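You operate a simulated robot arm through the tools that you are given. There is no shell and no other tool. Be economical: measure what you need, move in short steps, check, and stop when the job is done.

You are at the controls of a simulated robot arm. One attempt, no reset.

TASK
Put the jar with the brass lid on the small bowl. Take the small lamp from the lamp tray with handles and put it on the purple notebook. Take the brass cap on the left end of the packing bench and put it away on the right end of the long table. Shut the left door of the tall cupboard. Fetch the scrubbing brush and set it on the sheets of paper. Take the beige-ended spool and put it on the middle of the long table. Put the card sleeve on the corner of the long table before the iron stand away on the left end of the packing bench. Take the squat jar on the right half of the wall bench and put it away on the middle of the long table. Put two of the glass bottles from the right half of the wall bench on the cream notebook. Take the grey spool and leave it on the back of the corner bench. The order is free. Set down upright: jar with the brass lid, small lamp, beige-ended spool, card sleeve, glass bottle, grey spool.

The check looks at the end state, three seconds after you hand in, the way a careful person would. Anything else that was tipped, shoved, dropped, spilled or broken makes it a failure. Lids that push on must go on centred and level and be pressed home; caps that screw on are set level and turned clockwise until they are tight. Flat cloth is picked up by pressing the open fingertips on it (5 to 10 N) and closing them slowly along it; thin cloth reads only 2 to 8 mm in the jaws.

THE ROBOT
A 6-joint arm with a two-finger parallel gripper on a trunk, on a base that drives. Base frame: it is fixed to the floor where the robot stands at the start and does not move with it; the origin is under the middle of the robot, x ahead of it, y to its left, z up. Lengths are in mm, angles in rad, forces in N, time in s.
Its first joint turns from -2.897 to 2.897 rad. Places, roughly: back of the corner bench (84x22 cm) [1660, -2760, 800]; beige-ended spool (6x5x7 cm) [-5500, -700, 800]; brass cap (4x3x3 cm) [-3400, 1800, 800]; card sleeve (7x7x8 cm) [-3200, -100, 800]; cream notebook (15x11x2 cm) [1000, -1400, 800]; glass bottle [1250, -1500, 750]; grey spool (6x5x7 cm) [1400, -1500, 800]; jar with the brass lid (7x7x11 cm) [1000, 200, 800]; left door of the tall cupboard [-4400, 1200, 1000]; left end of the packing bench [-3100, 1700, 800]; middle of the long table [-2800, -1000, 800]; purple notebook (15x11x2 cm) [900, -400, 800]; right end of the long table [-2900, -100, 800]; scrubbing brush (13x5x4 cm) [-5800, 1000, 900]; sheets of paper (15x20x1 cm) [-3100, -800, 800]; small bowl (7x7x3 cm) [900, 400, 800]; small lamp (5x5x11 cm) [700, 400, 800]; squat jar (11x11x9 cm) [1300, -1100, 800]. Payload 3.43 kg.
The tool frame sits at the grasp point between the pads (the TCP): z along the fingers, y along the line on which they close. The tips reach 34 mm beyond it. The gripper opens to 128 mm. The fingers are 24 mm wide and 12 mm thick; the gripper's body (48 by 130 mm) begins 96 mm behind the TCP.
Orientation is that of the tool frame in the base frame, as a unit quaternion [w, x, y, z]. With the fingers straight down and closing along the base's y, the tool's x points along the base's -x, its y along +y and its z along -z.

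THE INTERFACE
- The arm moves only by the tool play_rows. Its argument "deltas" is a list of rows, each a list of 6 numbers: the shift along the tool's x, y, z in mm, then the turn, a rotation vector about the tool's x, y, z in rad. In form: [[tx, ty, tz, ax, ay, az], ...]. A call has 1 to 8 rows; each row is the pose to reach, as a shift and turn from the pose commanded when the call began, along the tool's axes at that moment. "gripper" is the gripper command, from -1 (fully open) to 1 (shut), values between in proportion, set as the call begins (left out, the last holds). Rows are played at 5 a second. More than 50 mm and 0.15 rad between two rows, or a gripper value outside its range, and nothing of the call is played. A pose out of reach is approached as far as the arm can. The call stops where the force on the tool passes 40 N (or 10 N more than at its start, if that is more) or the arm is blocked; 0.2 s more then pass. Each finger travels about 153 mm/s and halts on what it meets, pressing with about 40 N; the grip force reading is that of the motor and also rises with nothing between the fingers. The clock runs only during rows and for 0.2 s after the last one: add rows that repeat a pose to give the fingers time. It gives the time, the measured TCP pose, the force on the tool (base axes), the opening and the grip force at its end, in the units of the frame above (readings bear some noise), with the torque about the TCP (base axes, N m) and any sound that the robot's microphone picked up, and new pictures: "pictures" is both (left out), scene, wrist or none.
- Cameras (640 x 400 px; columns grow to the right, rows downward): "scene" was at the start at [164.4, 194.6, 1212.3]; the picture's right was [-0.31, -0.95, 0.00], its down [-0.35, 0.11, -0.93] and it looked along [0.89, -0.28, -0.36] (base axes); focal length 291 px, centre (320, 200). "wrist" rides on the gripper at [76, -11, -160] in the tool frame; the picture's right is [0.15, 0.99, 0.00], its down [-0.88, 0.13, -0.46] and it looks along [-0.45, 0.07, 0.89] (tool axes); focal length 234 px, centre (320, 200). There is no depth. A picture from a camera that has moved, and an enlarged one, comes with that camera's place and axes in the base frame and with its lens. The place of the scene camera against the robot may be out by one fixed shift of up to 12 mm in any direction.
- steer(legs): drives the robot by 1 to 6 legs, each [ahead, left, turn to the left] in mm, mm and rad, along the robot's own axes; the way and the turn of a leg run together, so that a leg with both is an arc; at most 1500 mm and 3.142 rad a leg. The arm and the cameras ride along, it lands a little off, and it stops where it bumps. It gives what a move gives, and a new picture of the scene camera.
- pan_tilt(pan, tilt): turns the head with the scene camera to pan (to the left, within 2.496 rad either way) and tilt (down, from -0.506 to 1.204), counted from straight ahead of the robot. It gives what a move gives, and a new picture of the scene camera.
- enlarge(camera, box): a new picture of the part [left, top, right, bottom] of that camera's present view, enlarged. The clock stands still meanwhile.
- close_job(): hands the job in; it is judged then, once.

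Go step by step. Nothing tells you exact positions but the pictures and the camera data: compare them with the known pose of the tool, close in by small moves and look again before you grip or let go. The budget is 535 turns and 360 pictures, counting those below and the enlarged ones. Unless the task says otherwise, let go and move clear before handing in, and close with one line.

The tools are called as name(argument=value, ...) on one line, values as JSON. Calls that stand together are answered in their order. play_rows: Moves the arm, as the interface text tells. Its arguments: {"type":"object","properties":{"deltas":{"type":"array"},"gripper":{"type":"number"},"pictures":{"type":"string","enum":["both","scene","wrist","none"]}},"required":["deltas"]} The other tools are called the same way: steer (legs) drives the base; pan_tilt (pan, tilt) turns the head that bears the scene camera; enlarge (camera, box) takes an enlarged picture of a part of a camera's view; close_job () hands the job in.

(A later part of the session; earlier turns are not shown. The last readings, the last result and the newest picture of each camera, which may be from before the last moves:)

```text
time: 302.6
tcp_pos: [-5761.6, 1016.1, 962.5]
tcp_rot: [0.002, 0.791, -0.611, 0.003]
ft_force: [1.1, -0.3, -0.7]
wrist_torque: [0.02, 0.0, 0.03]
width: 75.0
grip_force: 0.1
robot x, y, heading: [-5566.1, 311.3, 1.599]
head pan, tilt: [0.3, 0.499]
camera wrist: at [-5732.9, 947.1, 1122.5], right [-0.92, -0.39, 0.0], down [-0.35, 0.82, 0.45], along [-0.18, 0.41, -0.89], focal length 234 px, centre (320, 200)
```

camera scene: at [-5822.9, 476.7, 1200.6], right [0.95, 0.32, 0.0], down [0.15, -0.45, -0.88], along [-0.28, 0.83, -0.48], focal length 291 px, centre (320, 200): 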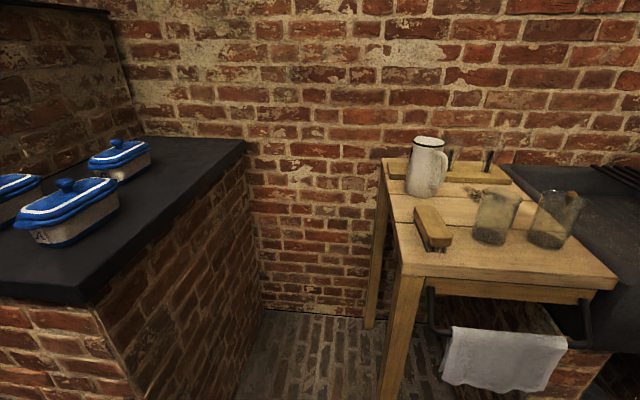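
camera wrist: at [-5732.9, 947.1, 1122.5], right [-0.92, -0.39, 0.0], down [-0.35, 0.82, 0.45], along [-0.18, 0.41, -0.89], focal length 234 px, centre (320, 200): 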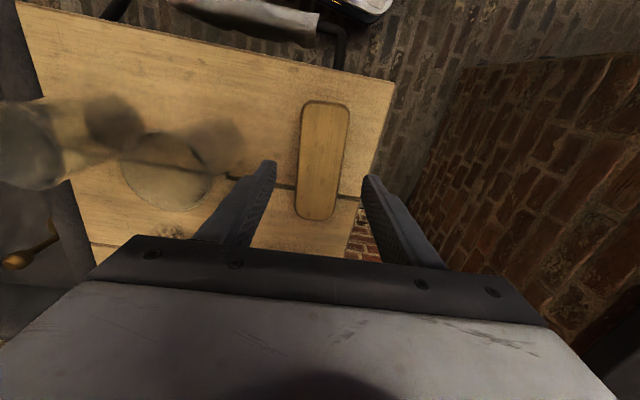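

play_rows(deltas=[[3, 3, 25, 0, 0, -0.07], [3, 3, 50, 0, 0, -0.07], [3, 3, 73, 0, 0, -0.07], [3, 3, 73, 0, 0, -0.07]], pictures="wrist")

enlarge(camera="scene", box=[370, 120, 570, 290])

```text
time: 303.6
tcp_pos: [-5763.2, 1012.5, 888.2]
tcp_rot: [0.001, 0.813, -0.583, 0.002]
ft_force: [-0.3, 0.0, 1.1]
wrist_torque: [0.01, 0.01, 0.0]
width: 75.1
grip_force: 0.0
robot x, y, heading: [-5570.6, 315.4, 1.595]
head pan, tilt: [0.3, 0.499]
camera wrist: at [-5729.6, 945.7, 1049.2], right [-0.89, -0.45, 0.0], down [-0.4, 0.8, 0.45], along [-0.21, 0.4, -0.89], focal length 234 px, centre (320, 200)
```

wrist: 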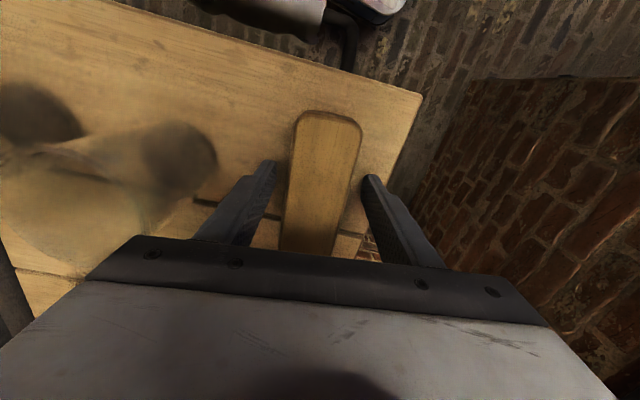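

```text
2.35 times, centred on (470, 205) of scene
camera zoom: at [-5822.9, 476.8, 1200.6], right [0.95, 0.32, 0.0], down [0.15, -0.45, -0.88], along [-0.28, 0.83, -0.48], focal length 686 px, centre (-33, 188)
```

zoom: 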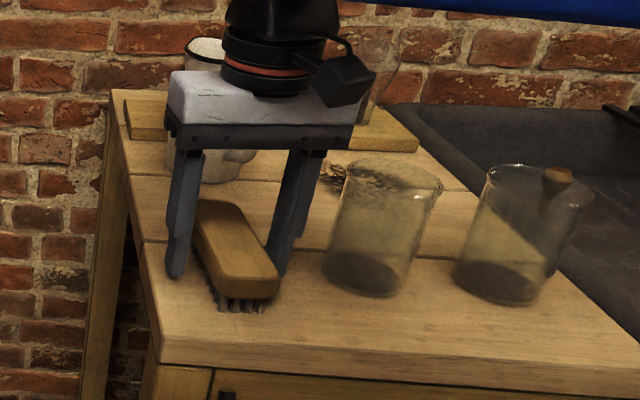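

play_rows(deltas=[[0, 0, 2, 0, 0, 0], [0, 0, 2, 0, 0, 0], [0, 0, 2, 0, 0, 0], [0, 0, 2, 0, 0, 0]], pictures="none", gripper=1)

play_rows(deltas=[[0, 0, -20, 0, 0, 0], [0, 0, -60, 0, 0, 0], [0, 0, -100, 0, 0, 0], [0, 0, -140, 0, 0, 0], [0, 0, -170, 0, 0, 0]], pictures="both")

```text
time: 304.6
tcp_pos: [-5763.5, 1013.3, 888.2]
tcp_rot: [0.002, 0.813, -0.583, 0.001]
ft_force: [-2.0, 1.5, 30.4]
wrist_torque: [0.0, 0.07, -0.3]
width: 47.4
grip_force: 39.7
robot x, y, heading: [-5565.9, 312.0, 1.594]
head pan, tilt: [0.3, 0.499]
```

```text
time: 305.8
tcp_pos: [-5764.5, 1013.4, 1057.7]
tcp_rot: [0.002, 0.812, -0.584, 0.003]
ft_force: [-0.7, 0.1, -1.5]
wrist_torque: [-0.02, -0.03, -0.01]
width: 47.1
grip_force: 40.4
robot x, y, heading: [-5565.9, 311.9, 1.6]
head pan, tilt: [0.3, 0.499]
camera scene: at [-5822.9, 476.9, 1200.6], right [0.95, 0.32, 0.0], down [0.15, -0.45, -0.88], along [-0.28, 0.83, -0.48], focal length 291 px, centre (320, 200)
camera wrist: at [-5730.2, 947.4, 1218.3], right [-0.89, -0.45, 0.0], down [-0.4, 0.8, 0.45], along [-0.21, 0.4, -0.89], focal length 234 px, centre (320, 200)
```

scene: 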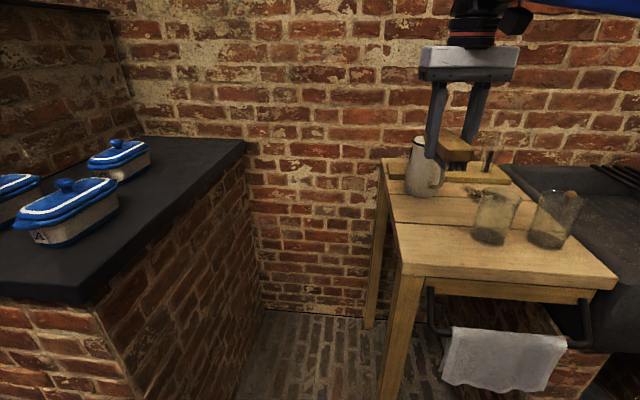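
wrist: 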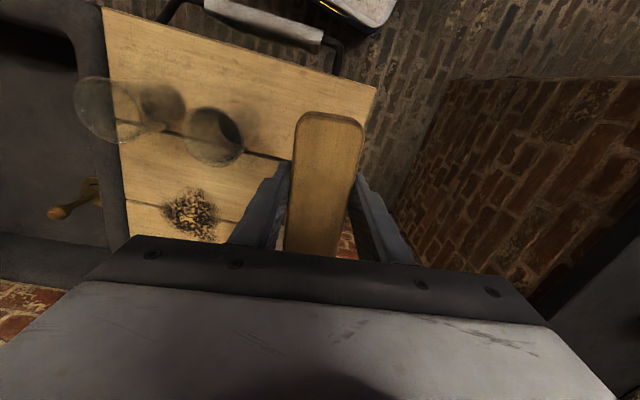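

The brush is held. I'll retract and drive back along the corridor to look at the far side of the long table, where the sheets of paper should be.

play_rows(deltas=[[43, -11, 0, 0, 0, 0], [86, -23, 0, 0, 0, 0], [129, -34, 0, 0, 0, 0], [172, -46, 0, 0, 0, 0], [215, -57, 0, 0, 0, 0], [258, -69, 0, 0, 0, 0], [301, -80, 0, 0, 0, 0], [340, -90, 0, 0, 0, 0]], pictures="none")

steer(legs=[[0, -1250, 0], [0, 0, -1.5], [0, 0, -1.2]])

pan_tilt(pan=0.1, tilt=0.45)

```text
time: 307.6
tcp_pos: [-5570.9, 719.7, 1058.8]
tcp_rot: [0.002, 0.812, -0.583, 0.003]
ft_force: [0.0, 0.6, -1.4]
wrist_torque: [-0.07, -0.04, -0.03]
width: 47.0
grip_force: 40.1
robot x, y, heading: [-5565.5, 313.9, 1.599]
head pan, tilt: [0.3, 0.499]
```

```text
time: 320.6
tcp_pos: [-4155.4, -29.3, 1059.5]
tcp_rot: [-0.002, 0.401, 0.916, 0.001]
ft_force: [0.3, -0.9, -0.8]
wrist_torque: [0.04, 0.0, -0.04]
width: 47.0
grip_force: 39.9
robot x, y, heading: [-4326.2, 340.3, -1.12]
head pan, tilt: [0.3, 0.499]
camera scene: at [-4033.5, 300.8, 1200.6], right [-0.73, -0.68, 0.0], down [-0.33, 0.35, -0.88], along [0.6, -0.64, -0.48], focal length 291 px, centre (320, 200)
```

scene: 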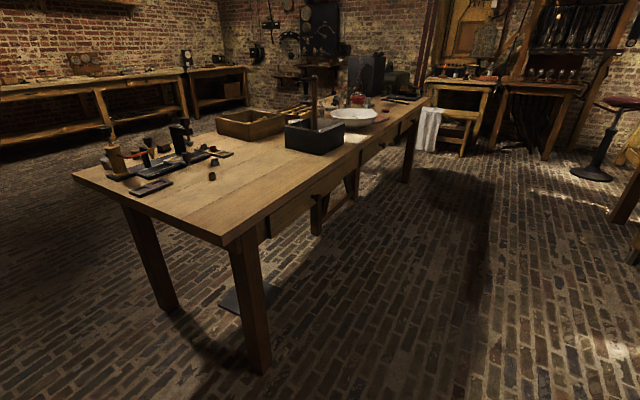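

```text
time: 321.3
tcp_pos: [-4153.4, -28.2, 1059.1]
tcp_rot: [-0.002, 0.401, 0.916, 0.001]
ft_force: [-0.3, 0.4, -1.5]
wrist_torque: [-0.02, 0.02, 0.02]
width: 47.0
grip_force: 39.6
robot x, y, heading: [-4324.6, 340.9, -1.126]
head pan, tilt: [0.099, 0.45]
camera scene: at [-4047.5, 289.1, 1205.1], right [-0.85, -0.52, 0.0], down [-0.23, 0.37, -0.9], along [0.47, -0.77, -0.44], focal length 291 px, centre (320, 200)
```

scene: 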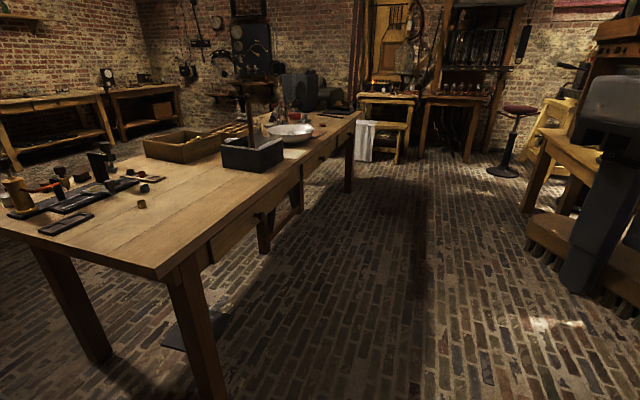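

The aisle behind the long table is clear. I'll zoom in to find the sheets of paper.

enlarge(camera="scene", box=[130, 80, 370, 230])

```text
2.67 times, centred on (250, 155) of scene
camera zoom: at [-4047.5, 289.1, 1205.1], right [-0.85, -0.52, 0.0], down [-0.23, 0.37, -0.9], along [0.47, -0.77, -0.44], focal length 777 px, centre (507, 320)
```

zoom: 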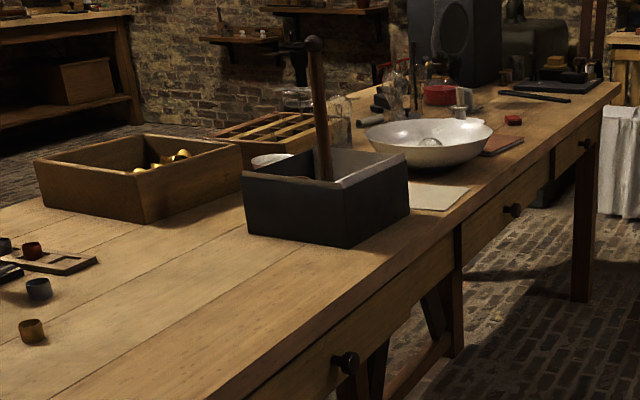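

The sheets lie near the far edge at about [-3185,-850], between the black box and the white bowl. I'll drive down the aisle and face the table there.

steer(legs=[[0, -130, 0], [1400, 0, 0], [0, 0, 1.37]])

pan_tilt(pan=0.0, tilt=0.55)

```text
time: 332.6
tcp_pos: [-3442.1, -885.8, 1058.3]
tcp_rot: [-0.003, -0.268, 0.963, -0.001]
ft_force: [-0.5, 0.7, -0.2]
wrist_torque: [-0.04, 0.01, 0.03]
width: 47.0
grip_force: 40.2
robot x, y, heading: [-3837.0, -976.6, 0.243]
head pan, tilt: [0.099, 0.45]
camera scene: at [-3731.7, -710.2, 1205.1], right [0.34, -0.94, 0.0], down [-0.41, -0.15, -0.9], along [0.85, 0.3, -0.44], focal length 291 px, centre (320, 200)
```

scene: 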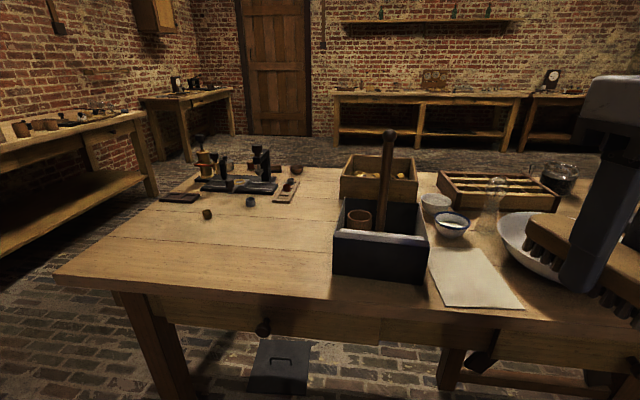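

```text
time: 333.2
tcp_pos: [-3442.9, -886.7, 1058.4]
tcp_rot: [-0.003, -0.267, 0.964, -0.001]
ft_force: [-0.1, 0.2, -1.3]
wrist_torque: [-0.03, 0.04, -0.01]
width: 47.1
grip_force: 40.0
robot x, y, heading: [-3834.4, -976.0, 0.244]
head pan, tilt: [0.0, 0.55]
camera scene: at [-3731.1, -719.4, 1196.1], right [0.24, -0.97, 0.0], down [-0.51, -0.13, -0.85], along [0.83, 0.21, -0.52], focal length 291 px, centre (320, 200)
```

scene: 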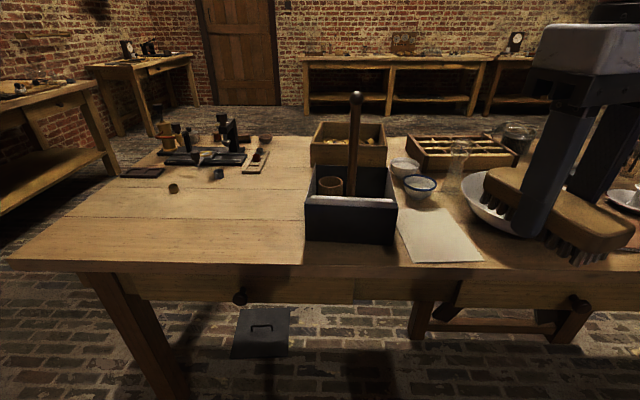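

The sheets' centre is at about [-3150,-841], long axis along 0.25 rad. I'll carry the brush over and turn it to match.

play_rows(deltas=[[-39, -16, 0, 0, 0, 0.041], [-78, -32, 0, 0, 0, 0.083], [-117, -48, 0, 0, 0, 0.124], [-156, -63, 0, 0, 0, 0.166], [-195, -79, 0, 0, 0, 0.207], [-234, -95, 0, 0, 0, 0.249], [-274, -111, 0, 0, 0, 0.29], [-274, -111, 0, 0, 0, 0.29]], pictures="both")

```text
time: 335.0
tcp_pos: [-3151.5, -841.1, 1057.8]
tcp_rot: [-0.002, -0.126, 0.992, -0.002]
ft_force: [-0.1, 0.0, -0.2]
wrist_torque: [-0.03, 0.0, -0.01]
width: 47.0
grip_force: 40.3
robot x, y, heading: [-3837.4, -975.5, 0.243]
head pan, tilt: [0.0, 0.55]
camera scene: at [-3731.2, -719.5, 1196.1], right [0.24, -0.97, 0.0], down [-0.51, -0.13, -0.85], along [0.83, 0.2, -0.52], focal length 291 px, centre (320, 200)
camera wrist: at [-3220.8, -869.7, 1218.0], right [-0.39, 0.92, 0.0], down [0.82, 0.35, 0.45], along [0.42, 0.17, -0.89], focal length 234 px, centre (320, 200)
```

scene: 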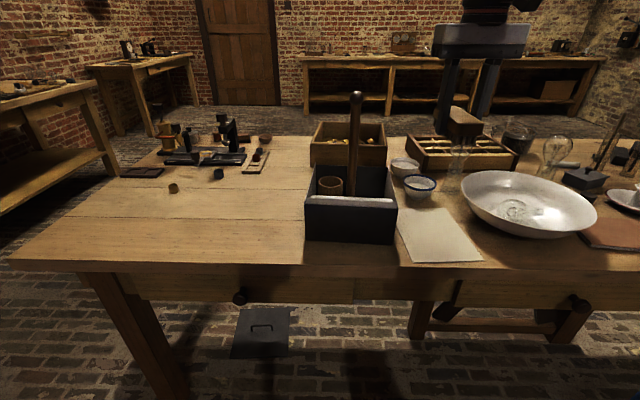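
wrist: 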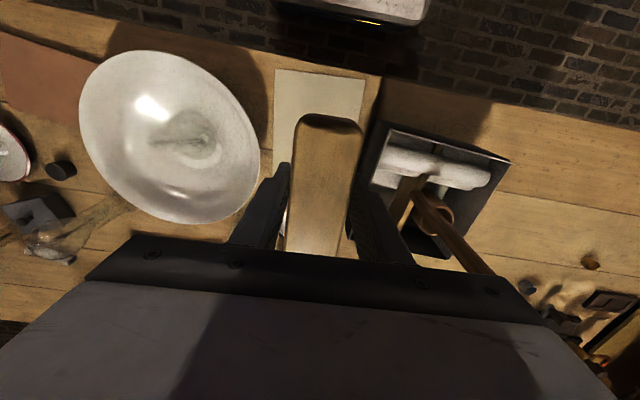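

play_rows(deltas=[[0, 0, 45, 0, 0, 0], [0, 0, 90, 0, 0, 0], [0, 0, 135, 0, 0, 0], [0, 0, 170, 0, 0, 0], [0, 0, 170, 0, 0, 0]], pictures="wrist")

enlarge(camera="scene", box=[300, 100, 580, 290])

```text
time: 336.2
tcp_pos: [-3151.5, -841.6, 887.5]
tcp_rot: [-0.002, -0.124, 0.992, -0.001]
ft_force: [-0.8, -0.3, -1.2]
wrist_torque: [-0.02, 0.05, 0.0]
width: 47.1
grip_force: 40.6
robot x, y, heading: [-3838.9, -977.6, 0.247]
head pan, tilt: [0.0, 0.55]
camera wrist: at [-3222.0, -870.0, 1047.5], right [-0.39, 0.92, 0.0], down [0.82, 0.35, 0.45], along [0.42, 0.17, -0.89], focal length 234 px, centre (320, 200)
```

wrist: 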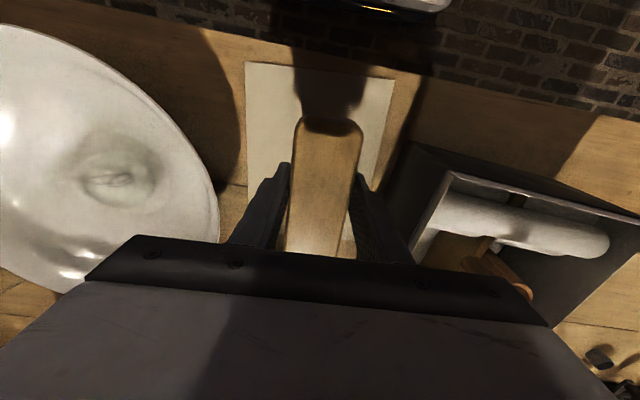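

```text
2.11 times, centred on (440, 195) of scene
camera zoom: at [-3731.1, -719.4, 1196.1], right [0.24, -0.97, 0.0], down [-0.51, -0.13, -0.85], along [0.83, 0.2, -0.52], focal length 614 px, centre (67, 210)
```

zoom: 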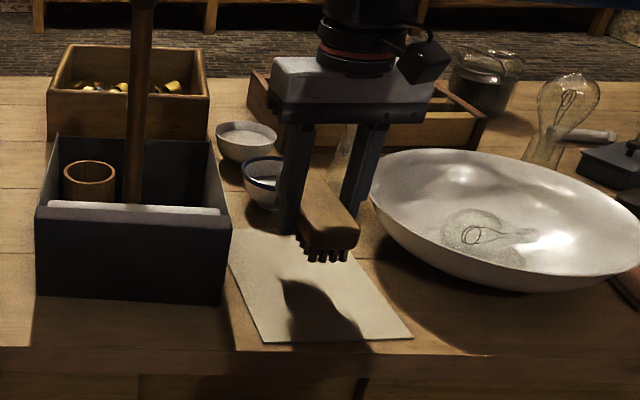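

play_rows(deltas=[[0, 0, 20, 0, 0, 0], [0, 0, 40, 0, 0, 0], [0, 0, 52, 0, 0, 0], [0, 0, 52, 0, 0, 0]], pictures="none")

play_rows(deltas=[[0, 0, 3, 0, 0, 0], [0, 0, 6, 0, 0, 0], [0, 0, 6, 0, 0, 0]], pictures="none")

```text
time: 337.2
tcp_pos: [-3151.7, -841.0, 834.5]
tcp_rot: [-0.003, -0.125, 0.992, -0.001]
ft_force: [-0.1, -0.2, -1.7]
wrist_torque: [0.04, 0.03, 0.02]
width: 47.1
grip_force: 39.6
robot x, y, heading: [-3837.7, -974.0, 0.243]
head pan, tilt: [0.0, 0.55]
```

```text
time: 338.0
tcp_pos: [-3151.7, -840.2, 829.8]
tcp_rot: [-0.003, -0.126, 0.992, -0.001]
ft_force: [-0.3, -0.6, -1.6]
wrist_torque: [-0.02, 0.01, -0.01]
width: 47.0
grip_force: 39.5
robot x, y, heading: [-3838.5, -977.0, 0.239]
head pan, tilt: [0.0, 0.55]
```

play_rows(deltas=[[0, 0, 2, 0, 0, 0], [0, 0, 4, 0, 0, 0], [0, 0, 4, 0, 0, 0]], pictures="none")

play_rows(deltas=[[0, 0, 2, 0, 0, 0], [0, 0, 4, 0, 0, 0], [0, 0, 4, 0, 0, 0]], pictures="none")

```text
time: 338.8
tcp_pos: [-3151.0, -840.5, 825.3]
tcp_rot: [-0.002, -0.125, 0.992, -0.001]
ft_force: [0.4, -1.1, -1.2]
wrist_torque: [0.02, 0.0, -0.05]
width: 47.3
grip_force: 39.7
robot x, y, heading: [-3839.6, -976.4, 0.242]
head pan, tilt: [0.0, 0.55]
```

```text
time: 339.6
tcp_pos: [-3151.7, -840.4, 820.8]
tcp_rot: [-0.002, -0.126, 0.992, -0.002]
ft_force: [-0.4, -0.7, -0.3]
wrist_torque: [0.0, -0.07, 0.02]
width: 47.0
grip_force: 40.3
robot x, y, heading: [-3837.5, -974.6, 0.238]
head pan, tilt: [0.0, 0.55]
```

play_rows(deltas=[[0, 0, 1.5, 0, 0, 0], [0, 0, 3, 0, 0, 0], [0, 0, 3, 0, 0, 0]], pictures="none")

enlarge(camera="scene", box=[360, 130, 520, 290])

```text
time: 340.4
tcp_pos: [-3152.1, -841.7, 819.6]
tcp_rot: [-0.002, -0.125, 0.992, -0.001]
ft_force: [1.8, -0.2, 35.3]
wrist_torque: [0.03, -0.11, 0.01]
width: 47.2
grip_force: 39.5
robot x, y, heading: [-3842.0, -978.3, 0.241]
head pan, tilt: [0.0, 0.55]
```

```text
2.50 times, centred on (440, 210) of scene
camera zoom: at [-3731.9, -719.6, 1196.2], right [0.24, -0.97, 0.0], down [-0.51, -0.13, -0.85], along [0.83, 0.21, -0.52], focal length 729 px, centre (20, 175)
```

zoom: 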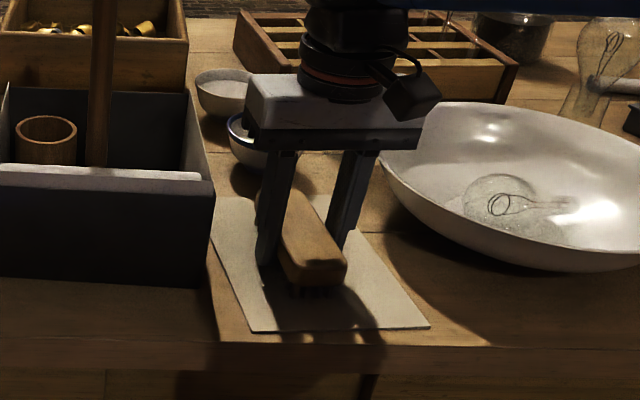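

The brush rests on the sheets. I'll ease off, release to 75 mm and lift.

play_rows(deltas=[[0, 0, -2, 0, 0, 0], [0, 0, -2, 0, 0, 0]], pictures="none")

play_rows(deltas=[[0, 0, 0, 0, 0, 0], [0, 0, 0, 0, 0, 0], [0, 0, -40, 0, 0, 0], [0, 0, -85, 0, 0, 0], [0, 0, -130, 0, 0, 0], [0, 0, -175, 0, 0, 0], [0, 0, -220, 0, 0, 0], [0, 0, -250, 0, 0, 0]], pictures="scene", gripper=-0.1)

enlarge(camera="scene", box=[360, 130, 520, 290])

```text
time: 341.0
tcp_pos: [-3151.9, -841.3, 820.5]
tcp_rot: [-0.003, -0.126, 0.992, -0.001]
ft_force: [0.7, 1.6, 16.5]
wrist_torque: [0.15, -0.49, -0.01]
width: 47.1
grip_force: 40.0
robot x, y, heading: [-3840.7, -975.0, 0.238]
head pan, tilt: [0.0, 0.55]
```

```text
time: 342.8
tcp_pos: [-3149.9, -840.2, 1070.8]
tcp_rot: [-0.003, -0.124, 0.992, -0.001]
ft_force: [0.6, 0.5, 0.8]
wrist_torque: [0.0, 0.0, -0.02]
width: 70.3
grip_force: 0.0
robot x, y, heading: [-3839.5, -979.2, 0.241]
head pan, tilt: [0.0, 0.55]
camera scene: at [-3731.1, -719.4, 1196.1], right [0.24, -0.97, 0.0], down [-0.51, -0.13, -0.85], along [0.83, 0.2, -0.52], focal length 291 px, centre (320, 200)
```

scene: 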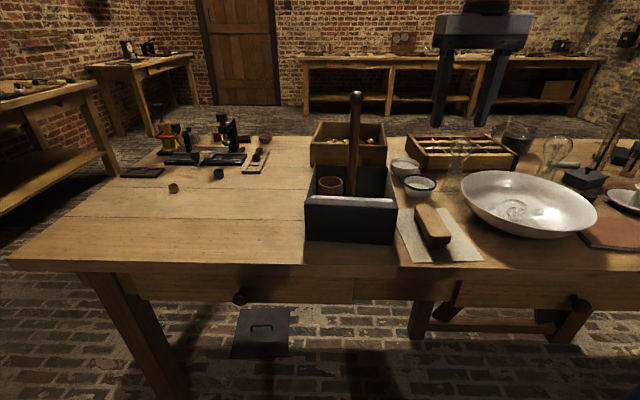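

```text
2.50 times, centred on (440, 210) of scene
camera zoom: at [-3731.1, -719.4, 1196.1], right [0.24, -0.97, 0.0], down [-0.51, -0.13, -0.85], along [0.83, 0.2, -0.52], focal length 729 px, centre (20, 175)
```

zoom: 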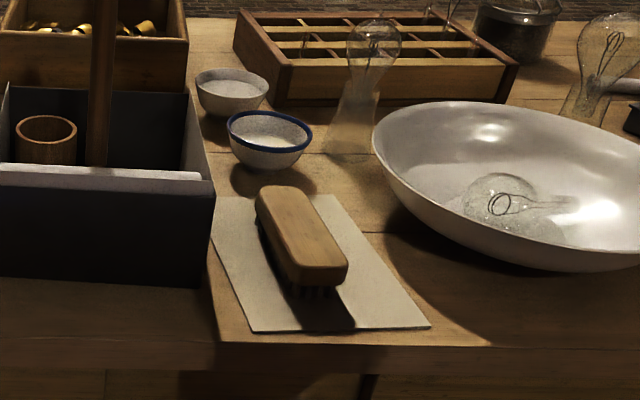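

The brush lies on the sheets. Last item: the beige-ended spool near [-5500,-700]. I'll retract and turn around to look.

play_rows(deltas=[[45, 0, 0, 0, 0, 0], [90, 0, 0, 0, 0, 0], [135, 0, 0, 0, 0, 0], [180, 0, 0, 0, 0, 0], [225, 0, 0, 0, 0, 0], [270, 0, 0, 0, 0, 0]], pictures="none")

steer(legs=[[-100, 0, 0], [0, 0, 1.5], [0, 0, 1.4]])

pan_tilt(pan=0.1, tilt=0.4)

```text
time: 344.2
tcp_pos: [-3410.1, -907.5, 1072.1]
tcp_rot: [-0.003, -0.125, 0.992, -0.001]
ft_force: [0.8, -1.1, -0.2]
wrist_torque: [0.01, 0.06, -0.02]
width: 70.4
grip_force: 0.1
robot x, y, heading: [-3839.9, -977.7, 0.242]
head pan, tilt: [0.0, 0.55]
```

```text
time: 352.5
tcp_pos: [-4367.9, -968.9, 1071.8]
tcp_rot: [-0.001, 1.0, 0.01, 0.002]
ft_force: [1.2, 0.7, 0.7]
wrist_torque: [-0.02, -0.02, -0.04]
width: 70.1
grip_force: 0.1
robot x, y, heading: [-3937.2, -1003.0, -3.133]
head pan, tilt: [0.0, 0.55]
camera scene: at [-4107.0, -1219.3, 1196.1], right [-0.01, 1.0, 0.0], down [0.52, 0.01, -0.85], along [-0.85, -0.01, -0.52], focal length 291 px, centre (320, 200)
```

scene: 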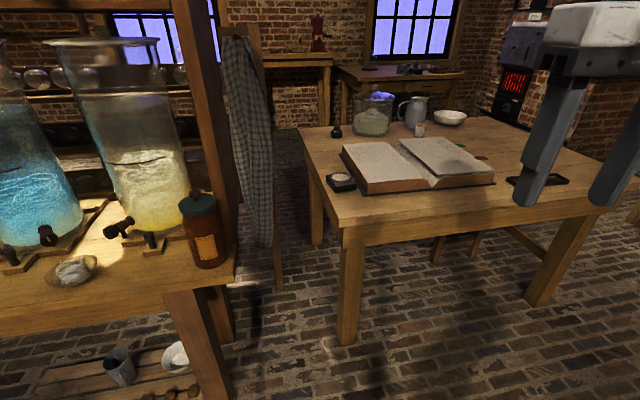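

```text
time: 353.2
tcp_pos: [-4367.6, -971.1, 1070.9]
tcp_rot: [-0.001, 1.0, 0.01, 0.003]
ft_force: [0.2, -0.2, -0.4]
wrist_torque: [-0.03, 0.01, -0.01]
width: 70.2
grip_force: 0.2
robot x, y, heading: [-3935.5, -1001.9, -3.14]
head pan, tilt: [0.099, 0.4]
camera scene: at [-4109.3, -1228.5, 1209.7], right [-0.11, 0.99, 0.0], down [0.39, 0.04, -0.92], along [-0.92, -0.1, -0.39], focal length 291 px, centre (320, 200)
```

scene: 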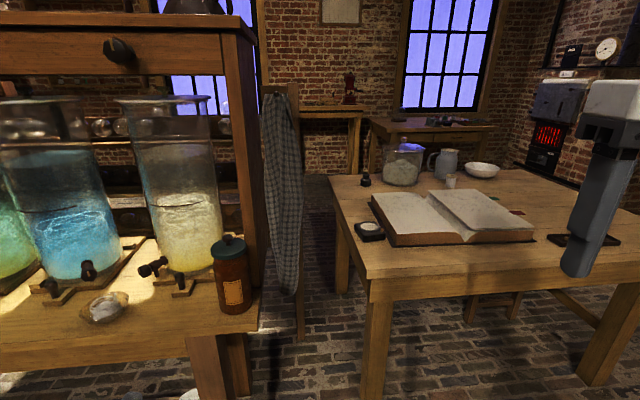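

enlarge(camera="scene", box=[330, 120, 550, 270])

```text
2.67 times, centred on (440, 195) of scene
camera zoom: at [-4109.3, -1228.5, 1209.7], right [-0.11, 0.99, 0.0], down [0.39, 0.04, -0.92], along [-0.92, -0.1, -0.39], focal length 777 px, centre (0, 213)
```

zoom: 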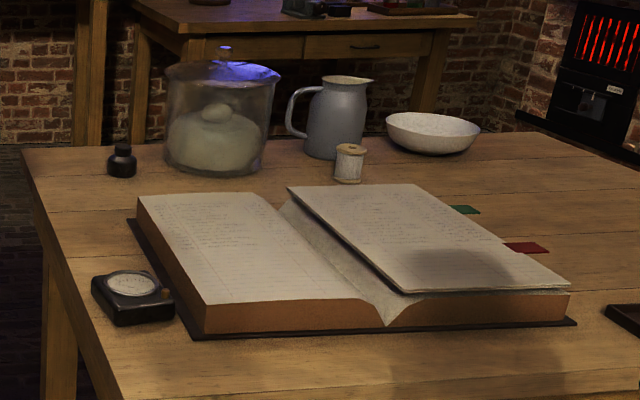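

The beige-ended spool stands between the grey jug and the open book. I'll drive round to face that desk edge squarely.

steer(legs=[[0, 0, 0.27], [0, -660, 0], [480, 0, 0]])

pan_tilt(pan=0.0, tilt=0.5)

```text
time: 360.2
tcp_pos: [-5002.8, -580.2, 1071.6]
tcp_rot: [-0.001, 0.99, 0.141, 0.002]
ft_force: [-0.1, -0.6, -0.1]
wrist_torque: [0.0, -0.02, 0.0]
width: 70.4
grip_force: 0.1
robot x, y, heading: [-4577.1, -493.9, -2.868]
head pan, tilt: [0.099, 0.4]
camera scene: at [-4685.1, -761.4, 1209.8], right [-0.36, 0.93, 0.0], down [0.36, 0.14, -0.92], along [-0.86, -0.34, -0.39], focal length 291 px, centre (320, 200)
```

scene: 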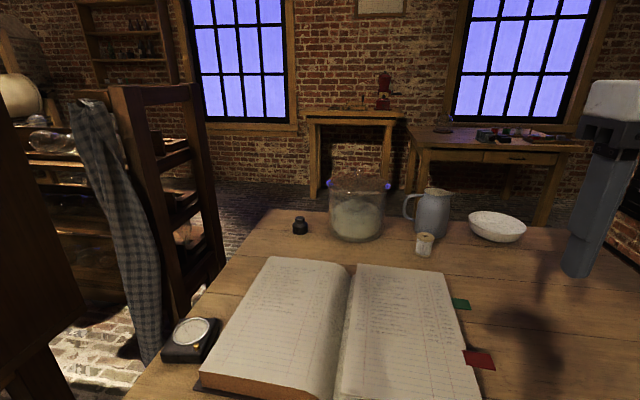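

```text
time: 360.9
tcp_pos: [-5002.0, -580.6, 1071.4]
tcp_rot: [-0.002, 0.99, 0.141, 0.002]
ft_force: [-0.6, 0.3, 0.5]
wrist_torque: [-0.01, 0.02, 0.01]
width: 70.3
grip_force: 0.0
robot x, y, heading: [-4576.4, -498.9, -2.869]
head pan, tilt: [0.0, 0.499]
camera scene: at [-4686.4, -752.3, 1200.7], right [-0.27, 0.96, 0.0], down [0.46, 0.13, -0.88], along [-0.85, -0.24, -0.48], focal length 291 px, centre (320, 200)
```

scene: 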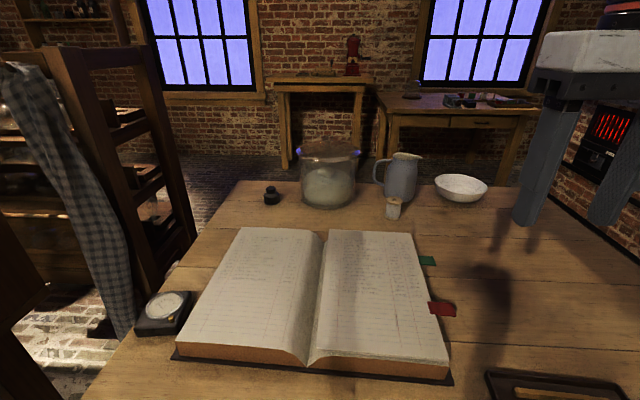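

The spool's base works out at about [-5500,-744,715]; this desk is lower. I'll move closer and bring the hand over it.

steer(legs=[[130, 0, 0]])

play_rows(deltas=[[-45, 12, 0, 0, 0, 0], [-90, 24, 0, 0, 0, 0], [-135, 36, 0, 0, 0, 0], [-180, 48, 0, 0, 0, 0], [-225, 60, 0, 0, 0, 0], [-260, 72, 0, 0, 0, 0]], pictures="wrist", gripper=-0.3)

```text
time: 361.8
tcp_pos: [-5023.3, -586.0, 1072.3]
tcp_rot: [-0.001, 0.991, 0.137, 0.005]
ft_force: [-0.8, -0.8, -0.1]
wrist_torque: [0.01, 0.0, -0.02]
width: 70.6
grip_force: 0.1
robot x, y, heading: [-4596.3, -504.5, -2.87]
head pan, tilt: [0.0, 0.499]
stopped in leg 1: the robot was blocked; the commanded pose is now the measured one
camera scene: at [-4705.0, -759.1, 1200.8], right [-0.27, 0.96, 0.0], down [0.46, 0.13, -0.88], along [-0.85, -0.23, -0.48], focal length 291 px, centre (320, 200)
```

scene: 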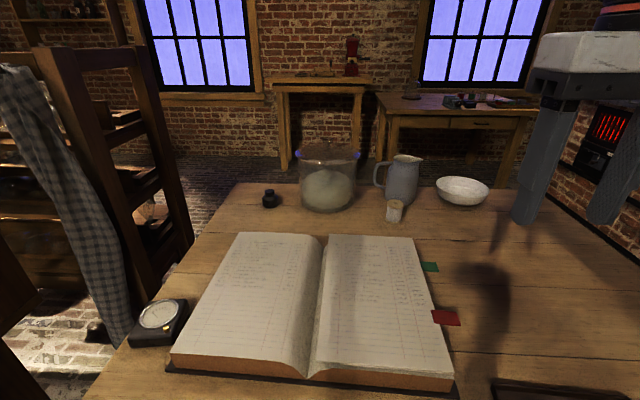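

```text
time: 363.2
tcp_pos: [-5251.4, -725.7, 1071.0]
tcp_rot: [-0.002, 0.991, 0.136, 0.002]
ft_force: [-0.1, 0.6, 0.0]
wrist_torque: [0.02, 0.01, -0.02]
width: 83.3
grip_force: 0.2
robot x, y, heading: [-4594.7, -505.2, -2.873]
head pan, tilt: [0.0, 0.499]
camera wrist: at [-5182.3, -694.2, 1232.3], right [0.41, -0.91, 0.0], down [-0.81, -0.36, 0.45], along [-0.41, -0.18, -0.89], focal length 234 px, centre (320, 200)
```

wrist: 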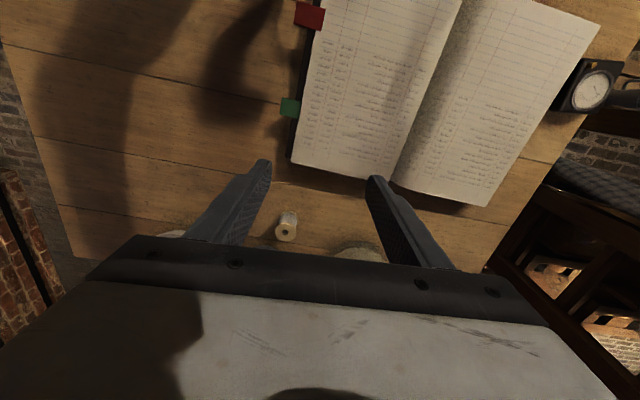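

The spool is at [-5500,-748], with the jug about 55 mm behind it. I'll move over it and come down partway with the jaws at 72 mm.

play_rows(deltas=[[-40, -8, 0, 0, 0, 0], [-80, -15, 0, 0, 0, 0], [-120, -23, 0, 0, 0, 0], [-160, -31, 0, 0, 0, 0], [-200, -38, 0, 0, 0, 0], [-238, -46, 0, 0, 0, 0], [-238, -46, 45, 0, 0, 0], [-238, -46, 85, 0, 0, 0]], pictures="none", gripper=-0.12)

play_rows(deltas=[[0, 0, 0, 0, 0, 0]], pictures="both")

```text
time: 365.2
tcp_pos: [-5462.6, -736.5, 982.6]
tcp_rot: [-0.001, 0.991, 0.134, 0.002]
ft_force: [-1.0, -1.0, 1.0]
wrist_torque: [-0.01, 0.07, 0.03]
width: 71.9
grip_force: 0.0
robot x, y, heading: [-4563.5, -499.7, -2.876]
head pan, tilt: [0.0, 0.499]
stopped in row 8: the arm was blocked; the commanded pose is now the measured one
```

```text
time: 365.6
tcp_pos: [-5462.5, -736.0, 985.0]
tcp_rot: [-0.002, 0.991, 0.133, 0.001]
ft_force: [-0.4, 0.3, -0.7]
wrist_torque: [0.0, -0.02, 0.0]
width: 71.7
grip_force: 0.1
robot x, y, heading: [-4562.6, -499.7, -2.877]
head pan, tilt: [0.0, 0.499]
camera scene: at [-4666.0, -751.7, 1201.9], right [-0.26, 0.97, 0.0], down [0.45, 0.12, -0.88], along [-0.85, -0.23, -0.47], focal length 291 px, centre (320, 200)
camera wrist: at [-5393.4, -704.5, 1145.1], right [0.4, -0.92, 0.0], down [-0.82, -0.36, 0.45], along [-0.42, -0.18, -0.89], focal length 234 px, centre (320, 200)
```

scene: 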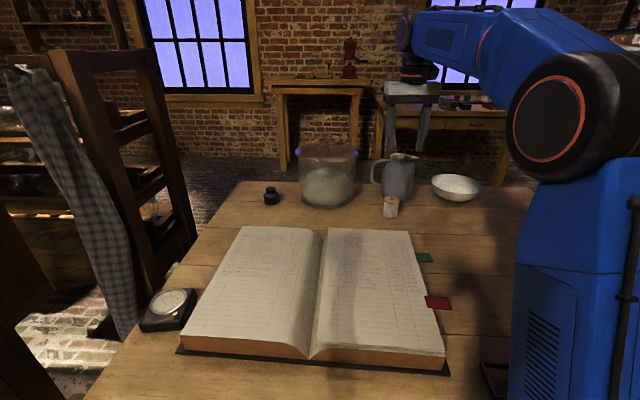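
wrist: 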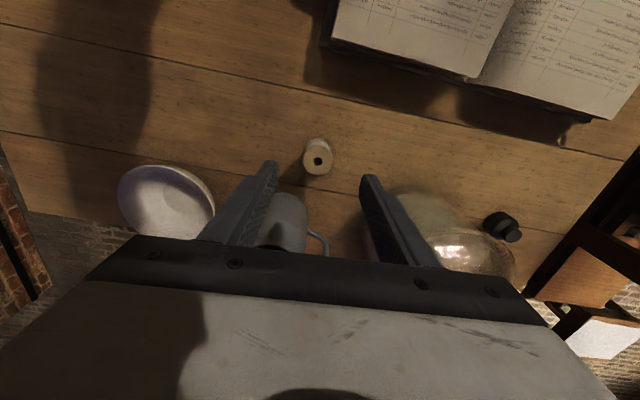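

The arm reports being blocked and the base was pushed back 30 mm. I'll check what touched.

enlarge(camera="scene", box=[380, 200, 640, 400])

pan_tilt(pan=-0.3, tilt=0.9)

```text
2.00 times, centred on (510, 300) of scene
camera zoom: at [-4666.0, -751.7, 1201.9], right [-0.26, 0.97, 0.0], down [0.45, 0.12, -0.88], along [-0.85, -0.23, -0.47], focal length 583 px, centre (-60, 0)
```

zoom: 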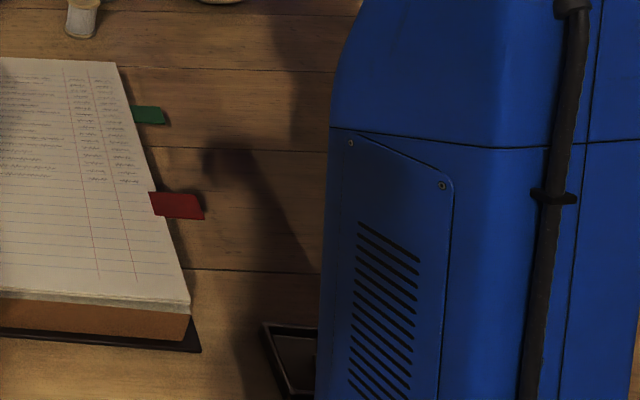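

```text
time: 366.4
tcp_pos: [-5462.7, -735.2, 985.9]
tcp_rot: [-0.002, 0.991, 0.133, 0.0]
ft_force: [0.7, -1.3, 0.3]
wrist_torque: [0.11, -0.01, 0.03]
width: 71.8
grip_force: 0.0
robot x, y, heading: [-4563.1, -498.3, -2.874]
head pan, tilt: [-0.3, 0.901]
camera scene: at [-4653.6, -725.6, 1167.9], right [0.03, 1.0, 0.0], down [0.78, -0.03, -0.63], along [-0.63, 0.02, -0.78], focal length 291 px, centre (320, 200)
```

scene: 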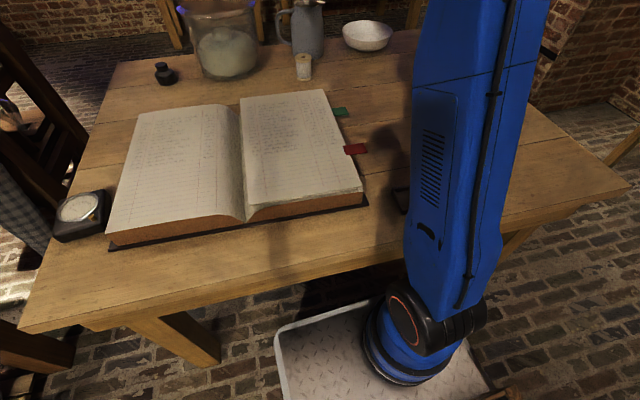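

The upper arm met the desk's front edge while reaching far and high, and nothing on the desk moved. I'll retract and tilt the tool forward by 0.6 rad, so the arm stays more upright when reaching the spool.

play_rows(deltas=[[40, 0, 0, 0, 0, 0], [80, 0, 0, 0, -0.1, 0], [120, 0, 0, 0, -0.2, 0], [160, 0, 0, 0, -0.3, 0], [190, 0, 0, 0, -0.4, 0], [190, 0, 0, 0, -0.5, 0], [190, 0, 0, 0, -0.6, 0], [190, 0, 0, 0, -0.6, 0]], pictures="wrist")

pan_tilt(pan=0.0, tilt=0.499)

```text
time: 368.2
tcp_pos: [-5293.4, -688.0, 977.8]
tcp_rot: [0.038, 0.948, 0.128, -0.288]
ft_force: [0.0, 0.3, 0.4]
wrist_torque: [0.01, -0.02, -0.02]
width: 71.7
grip_force: 0.0
robot x, y, heading: [-4567.0, -499.4, -2.874]
head pan, tilt: [-0.3, 0.901]
camera wrist: at [-5150.4, -637.2, 1069.1], right [0.38, -0.92, -0.08], down [-0.43, -0.25, 0.87], along [-0.82, -0.29, -0.49], focal length 234 px, centre (320, 200)
```

wrist: 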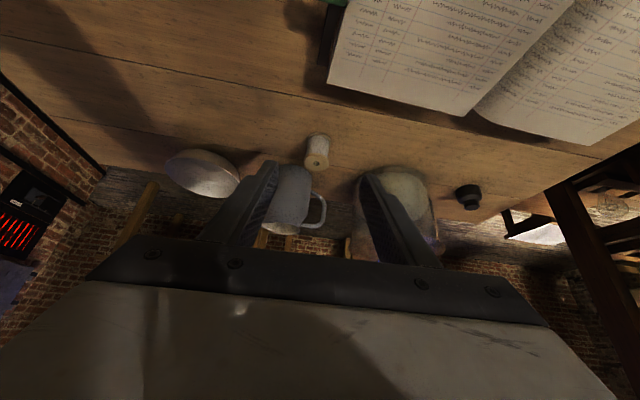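

```text
time: 369.1
tcp_pos: [-5293.1, -690.4, 977.8]
tcp_rot: [0.039, 0.948, 0.129, -0.288]
ft_force: [0.2, 0.4, 0.2]
wrist_torque: [0.05, 0.03, -0.03]
width: 71.8
grip_force: 0.0
robot x, y, heading: [-4571.0, -502.7, -2.879]
head pan, tilt: [0.0, 0.499]
camera scene: at [-4680.9, -754.4, 1200.6], right [-0.26, 0.97, 0.0], down [0.46, 0.13, -0.88], along [-0.85, -0.23, -0.48], focal length 291 px, centre (320, 200)
```

scene: 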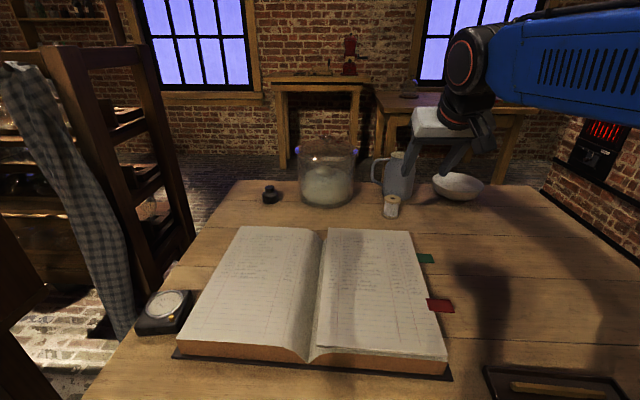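

The spool's axis is at [-5497,-745] and lies almost straight along the tilted tool. I'll advance most of the way and check.

play_rows(deltas=[[-13, 0, 45, 0, 0, 0], [-26, 1, 90, 0, 0, 0], [-39, 1, 135, 0, 0, 0], [-50, 1, 180, 0, 0, 0], [-50, 1, 200, 0, 0, 0], [-50, 1, 200, 0, 0, 0]], pictures="both")

```text
time: 370.5
tcp_pos: [-5440.0, -730.3, 840.4]
tcp_rot: [0.038, 0.948, 0.129, -0.287]
ft_force: [0.3, -0.3, 0.2]
wrist_torque: [0.0, 0.01, -0.03]
width: 71.9
grip_force: 0.0
robot x, y, heading: [-4572.4, -501.9, -2.877]
head pan, tilt: [0.0, 0.499]
camera scene: at [-4680.9, -754.4, 1200.6], right [-0.26, 0.97, 0.0], down [0.46, 0.13, -0.88], along [-0.85, -0.23, -0.48], focal length 291 px, centre (320, 200)
camera wrist: at [-5297.5, -678.0, 929.9], right [0.38, -0.92, -0.08], down [-0.43, -0.25, 0.87], along [-0.82, -0.29, -0.49], focal length 234 px, centre (320, 200)
```

scene: 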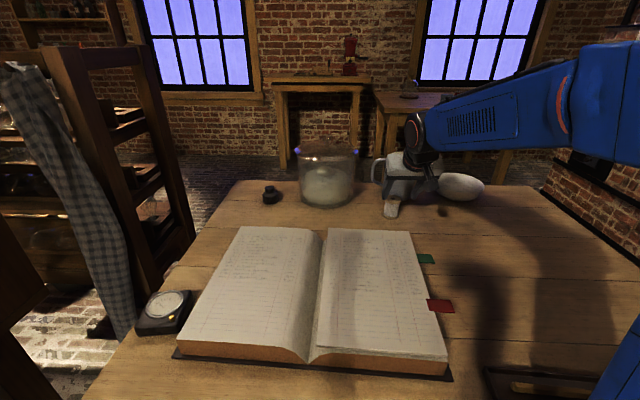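
wrist: 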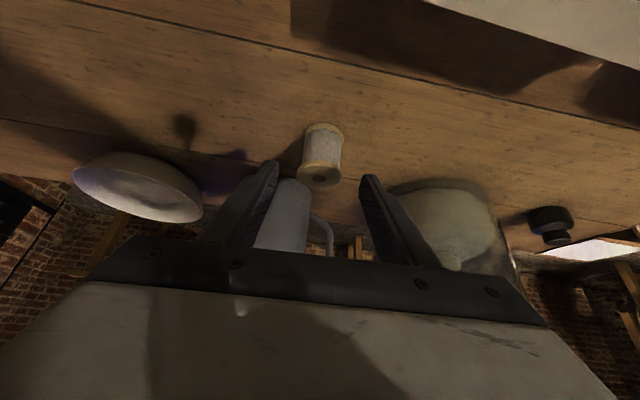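

play_rows(deltas=[[1, 1, 30, 0, 0, 0], [2, 1, 60, 0, 0, 0], [2, 1, 80, 0, 0, 0], [2, 1, 95, 0, 0, 0], [2, 1, 95, 0, 0, 0]], pictures="wrist")

enlarge(camera="scene", box=[330, 110, 510, 250])

```text
time: 371.7
tcp_pos: [-5489.1, -743.7, 759.3]
tcp_rot: [0.037, 0.949, 0.128, -0.287]
ft_force: [-0.2, -0.8, -0.5]
wrist_torque: [0.01, 0.03, 0.03]
width: 71.6
grip_force: 0.0
robot x, y, heading: [-4571.3, -502.2, -2.875]
head pan, tilt: [0.0, 0.499]
camera wrist: at [-5346.4, -692.6, 850.2], right [0.38, -0.92, -0.08], down [-0.43, -0.25, 0.87], along [-0.82, -0.29, -0.49], focal length 234 px, centre (320, 200)
```

wrist: 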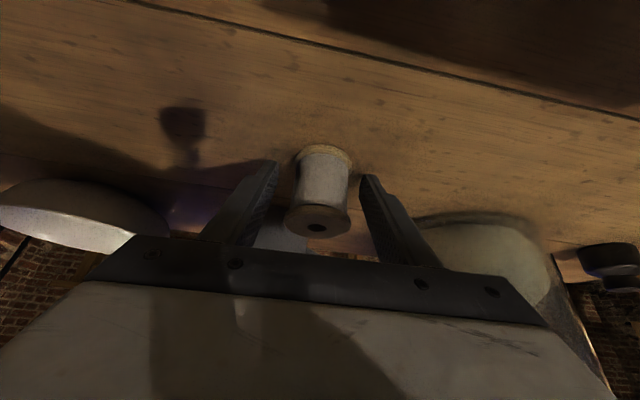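

```text
2.86 times, centred on (420, 180) of scene
camera zoom: at [-4680.9, -754.5, 1200.6], right [-0.26, 0.97, 0.0], down [0.46, 0.13, -0.88], along [-0.85, -0.23, -0.48], focal length 833 px, centre (34, 257)
```

zoom: 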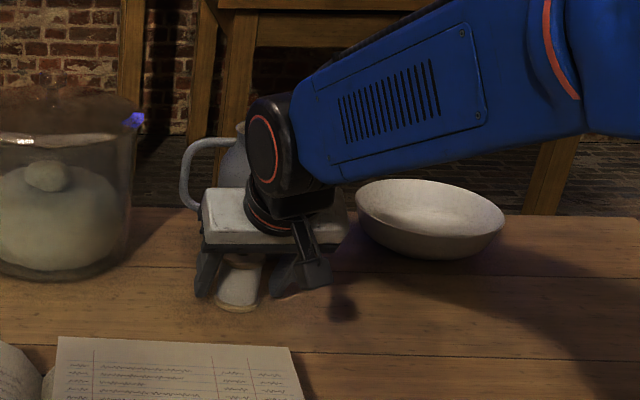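

The spool stands squarely between the fingers. I'll close and lift straight up.

play_rows(deltas=[[0, 0, 0, 0, 0, 0], [0, 0, 0, 0, 0, 0], [0, 0, 0, 0, 0, 0]], pictures="none", gripper=1)

play_rows(deltas=[[-5.7, 0, -8.3, 0, 0, 0], [-11.3, 0, -16.5, 0, 0, 0], [-22.6, 0, -33, 0, 0, 0], [-39.6, 0, -57.8, 0, 0, 0], [-39.6, 0, -57.8, 0, 0, 0]], pictures="wrist")

```text
time: 372.5
tcp_pos: [-5489.7, -742.9, 758.8]
tcp_rot: [0.038, 0.948, 0.129, -0.287]
ft_force: [-0.3, 0.2, -0.9]
wrist_torque: [0.0, 0.04, -0.01]
width: 47.6
grip_force: 40.1
robot x, y, heading: [-4569.1, -499.5, -2.878]
head pan, tilt: [0.0, 0.499]
```

```text
time: 373.7
tcp_pos: [-5488.6, -742.7, 829.6]
tcp_rot: [0.039, 0.948, 0.129, -0.287]
ft_force: [-0.7, 0.1, -0.6]
wrist_torque: [0.03, 0.01, -0.03]
width: 47.9
grip_force: 39.5
robot x, y, heading: [-4569.2, -498.8, -2.875]
head pan, tilt: [0.0, 0.499]
camera wrist: at [-5346.7, -691.7, 920.2], right [0.38, -0.92, -0.08], down [-0.43, -0.25, 0.87], along [-0.82, -0.29, -0.49], focal length 234 px, centre (320, 200)
```

wrist: 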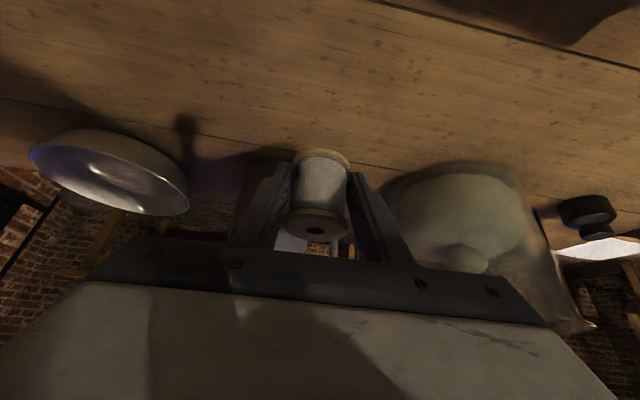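

Held upright. I'll draw it up and back in one smooth line, keeping the tilt.

play_rows(deltas=[[21.6, 0, -39, 0, 0, 0], [43.2, 0, -78, 0, 0, 0], [64.8, 0, -117, 0, 0, 0], [86.4, 0, -156, 0, 0, 0], [108, 0, -195, 0, 0, 0], [134, 0, -233, 0, 0, 0], [160, 0, -271, 0, 0, 0], [187, 0, -309, 0, 0, 0]], pictures="both")

```text
time: 375.5
tcp_pos: [-5174.4, -658.0, 982.8]
tcp_rot: [0.038, 0.949, 0.128, -0.286]
ft_force: [0.0, -0.1, 0.0]
wrist_torque: [0.02, -0.03, -0.04]
width: 47.7
grip_force: 39.8
robot x, y, heading: [-4566.5, -500.6, -2.882]
head pan, tilt: [0.0, 0.499]
camera scene: at [-4681.1, -754.6, 1200.6], right [-0.26, 0.97, 0.0], down [0.46, 0.13, -0.88], along [-0.85, -0.23, -0.48], focal length 291 px, centre (320, 200)
camera wrist: at [-5032.5, -606.9, 1074.4], right [0.38, -0.92, -0.08], down [-0.43, -0.25, 0.87], along [-0.82, -0.29, -0.49], focal length 234 px, centre (320, 200)
```

scene: 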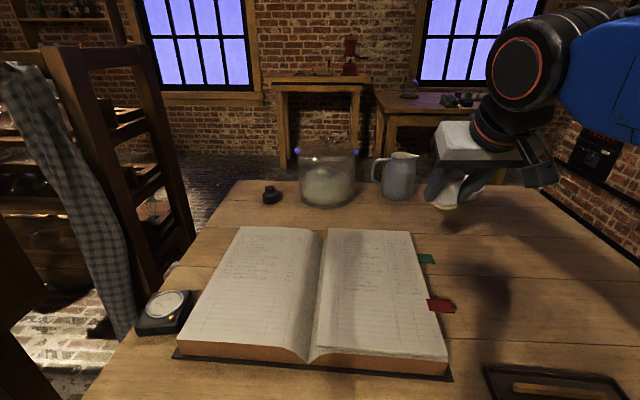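
wrist: 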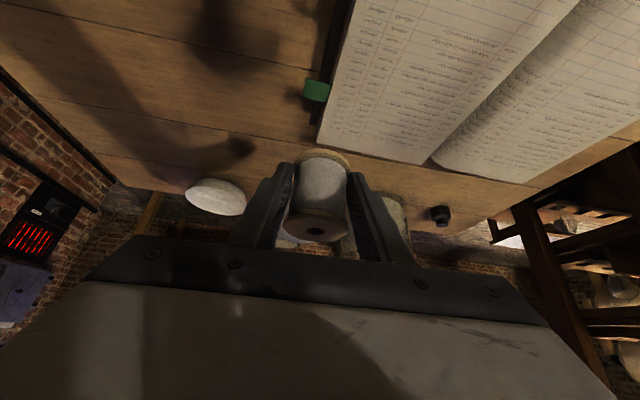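

Now I carry it around the right end of the long table to the near side, keeping clear of the desk, cupboard and packing bench.

steer(legs=[[-300, 0, 0], [0, -800, 0], [-1400, 0, 0]])

```text
time: 388.1
tcp_pos: [-3744.8, 568.4, 982.0]
tcp_rot: [0.039, 0.948, 0.13, -0.287]
ft_force: [-0.2, -0.1, -0.3]
wrist_torque: [0.0, 0.01, 0.03]
width: 47.3
grip_force: 39.8
robot x, y, heading: [-3142.0, 728.8, -2.874]
head pan, tilt: [0.0, 0.499]
camera scene: at [-3250.1, 474.2, 1200.6], right [-0.27, 0.96, 0.0], down [0.46, 0.13, -0.88], along [-0.85, -0.23, -0.48], focal length 291 px, centre (320, 200)
```

scene: 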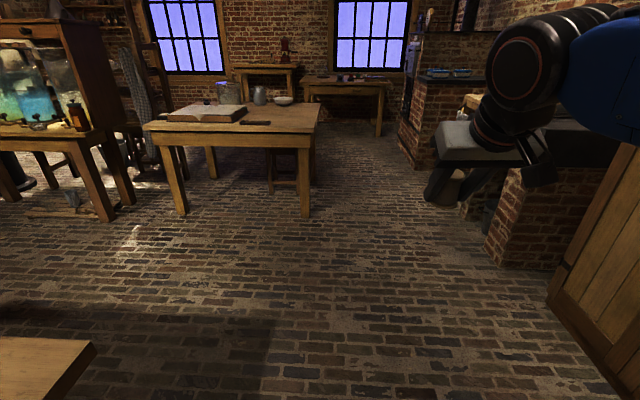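

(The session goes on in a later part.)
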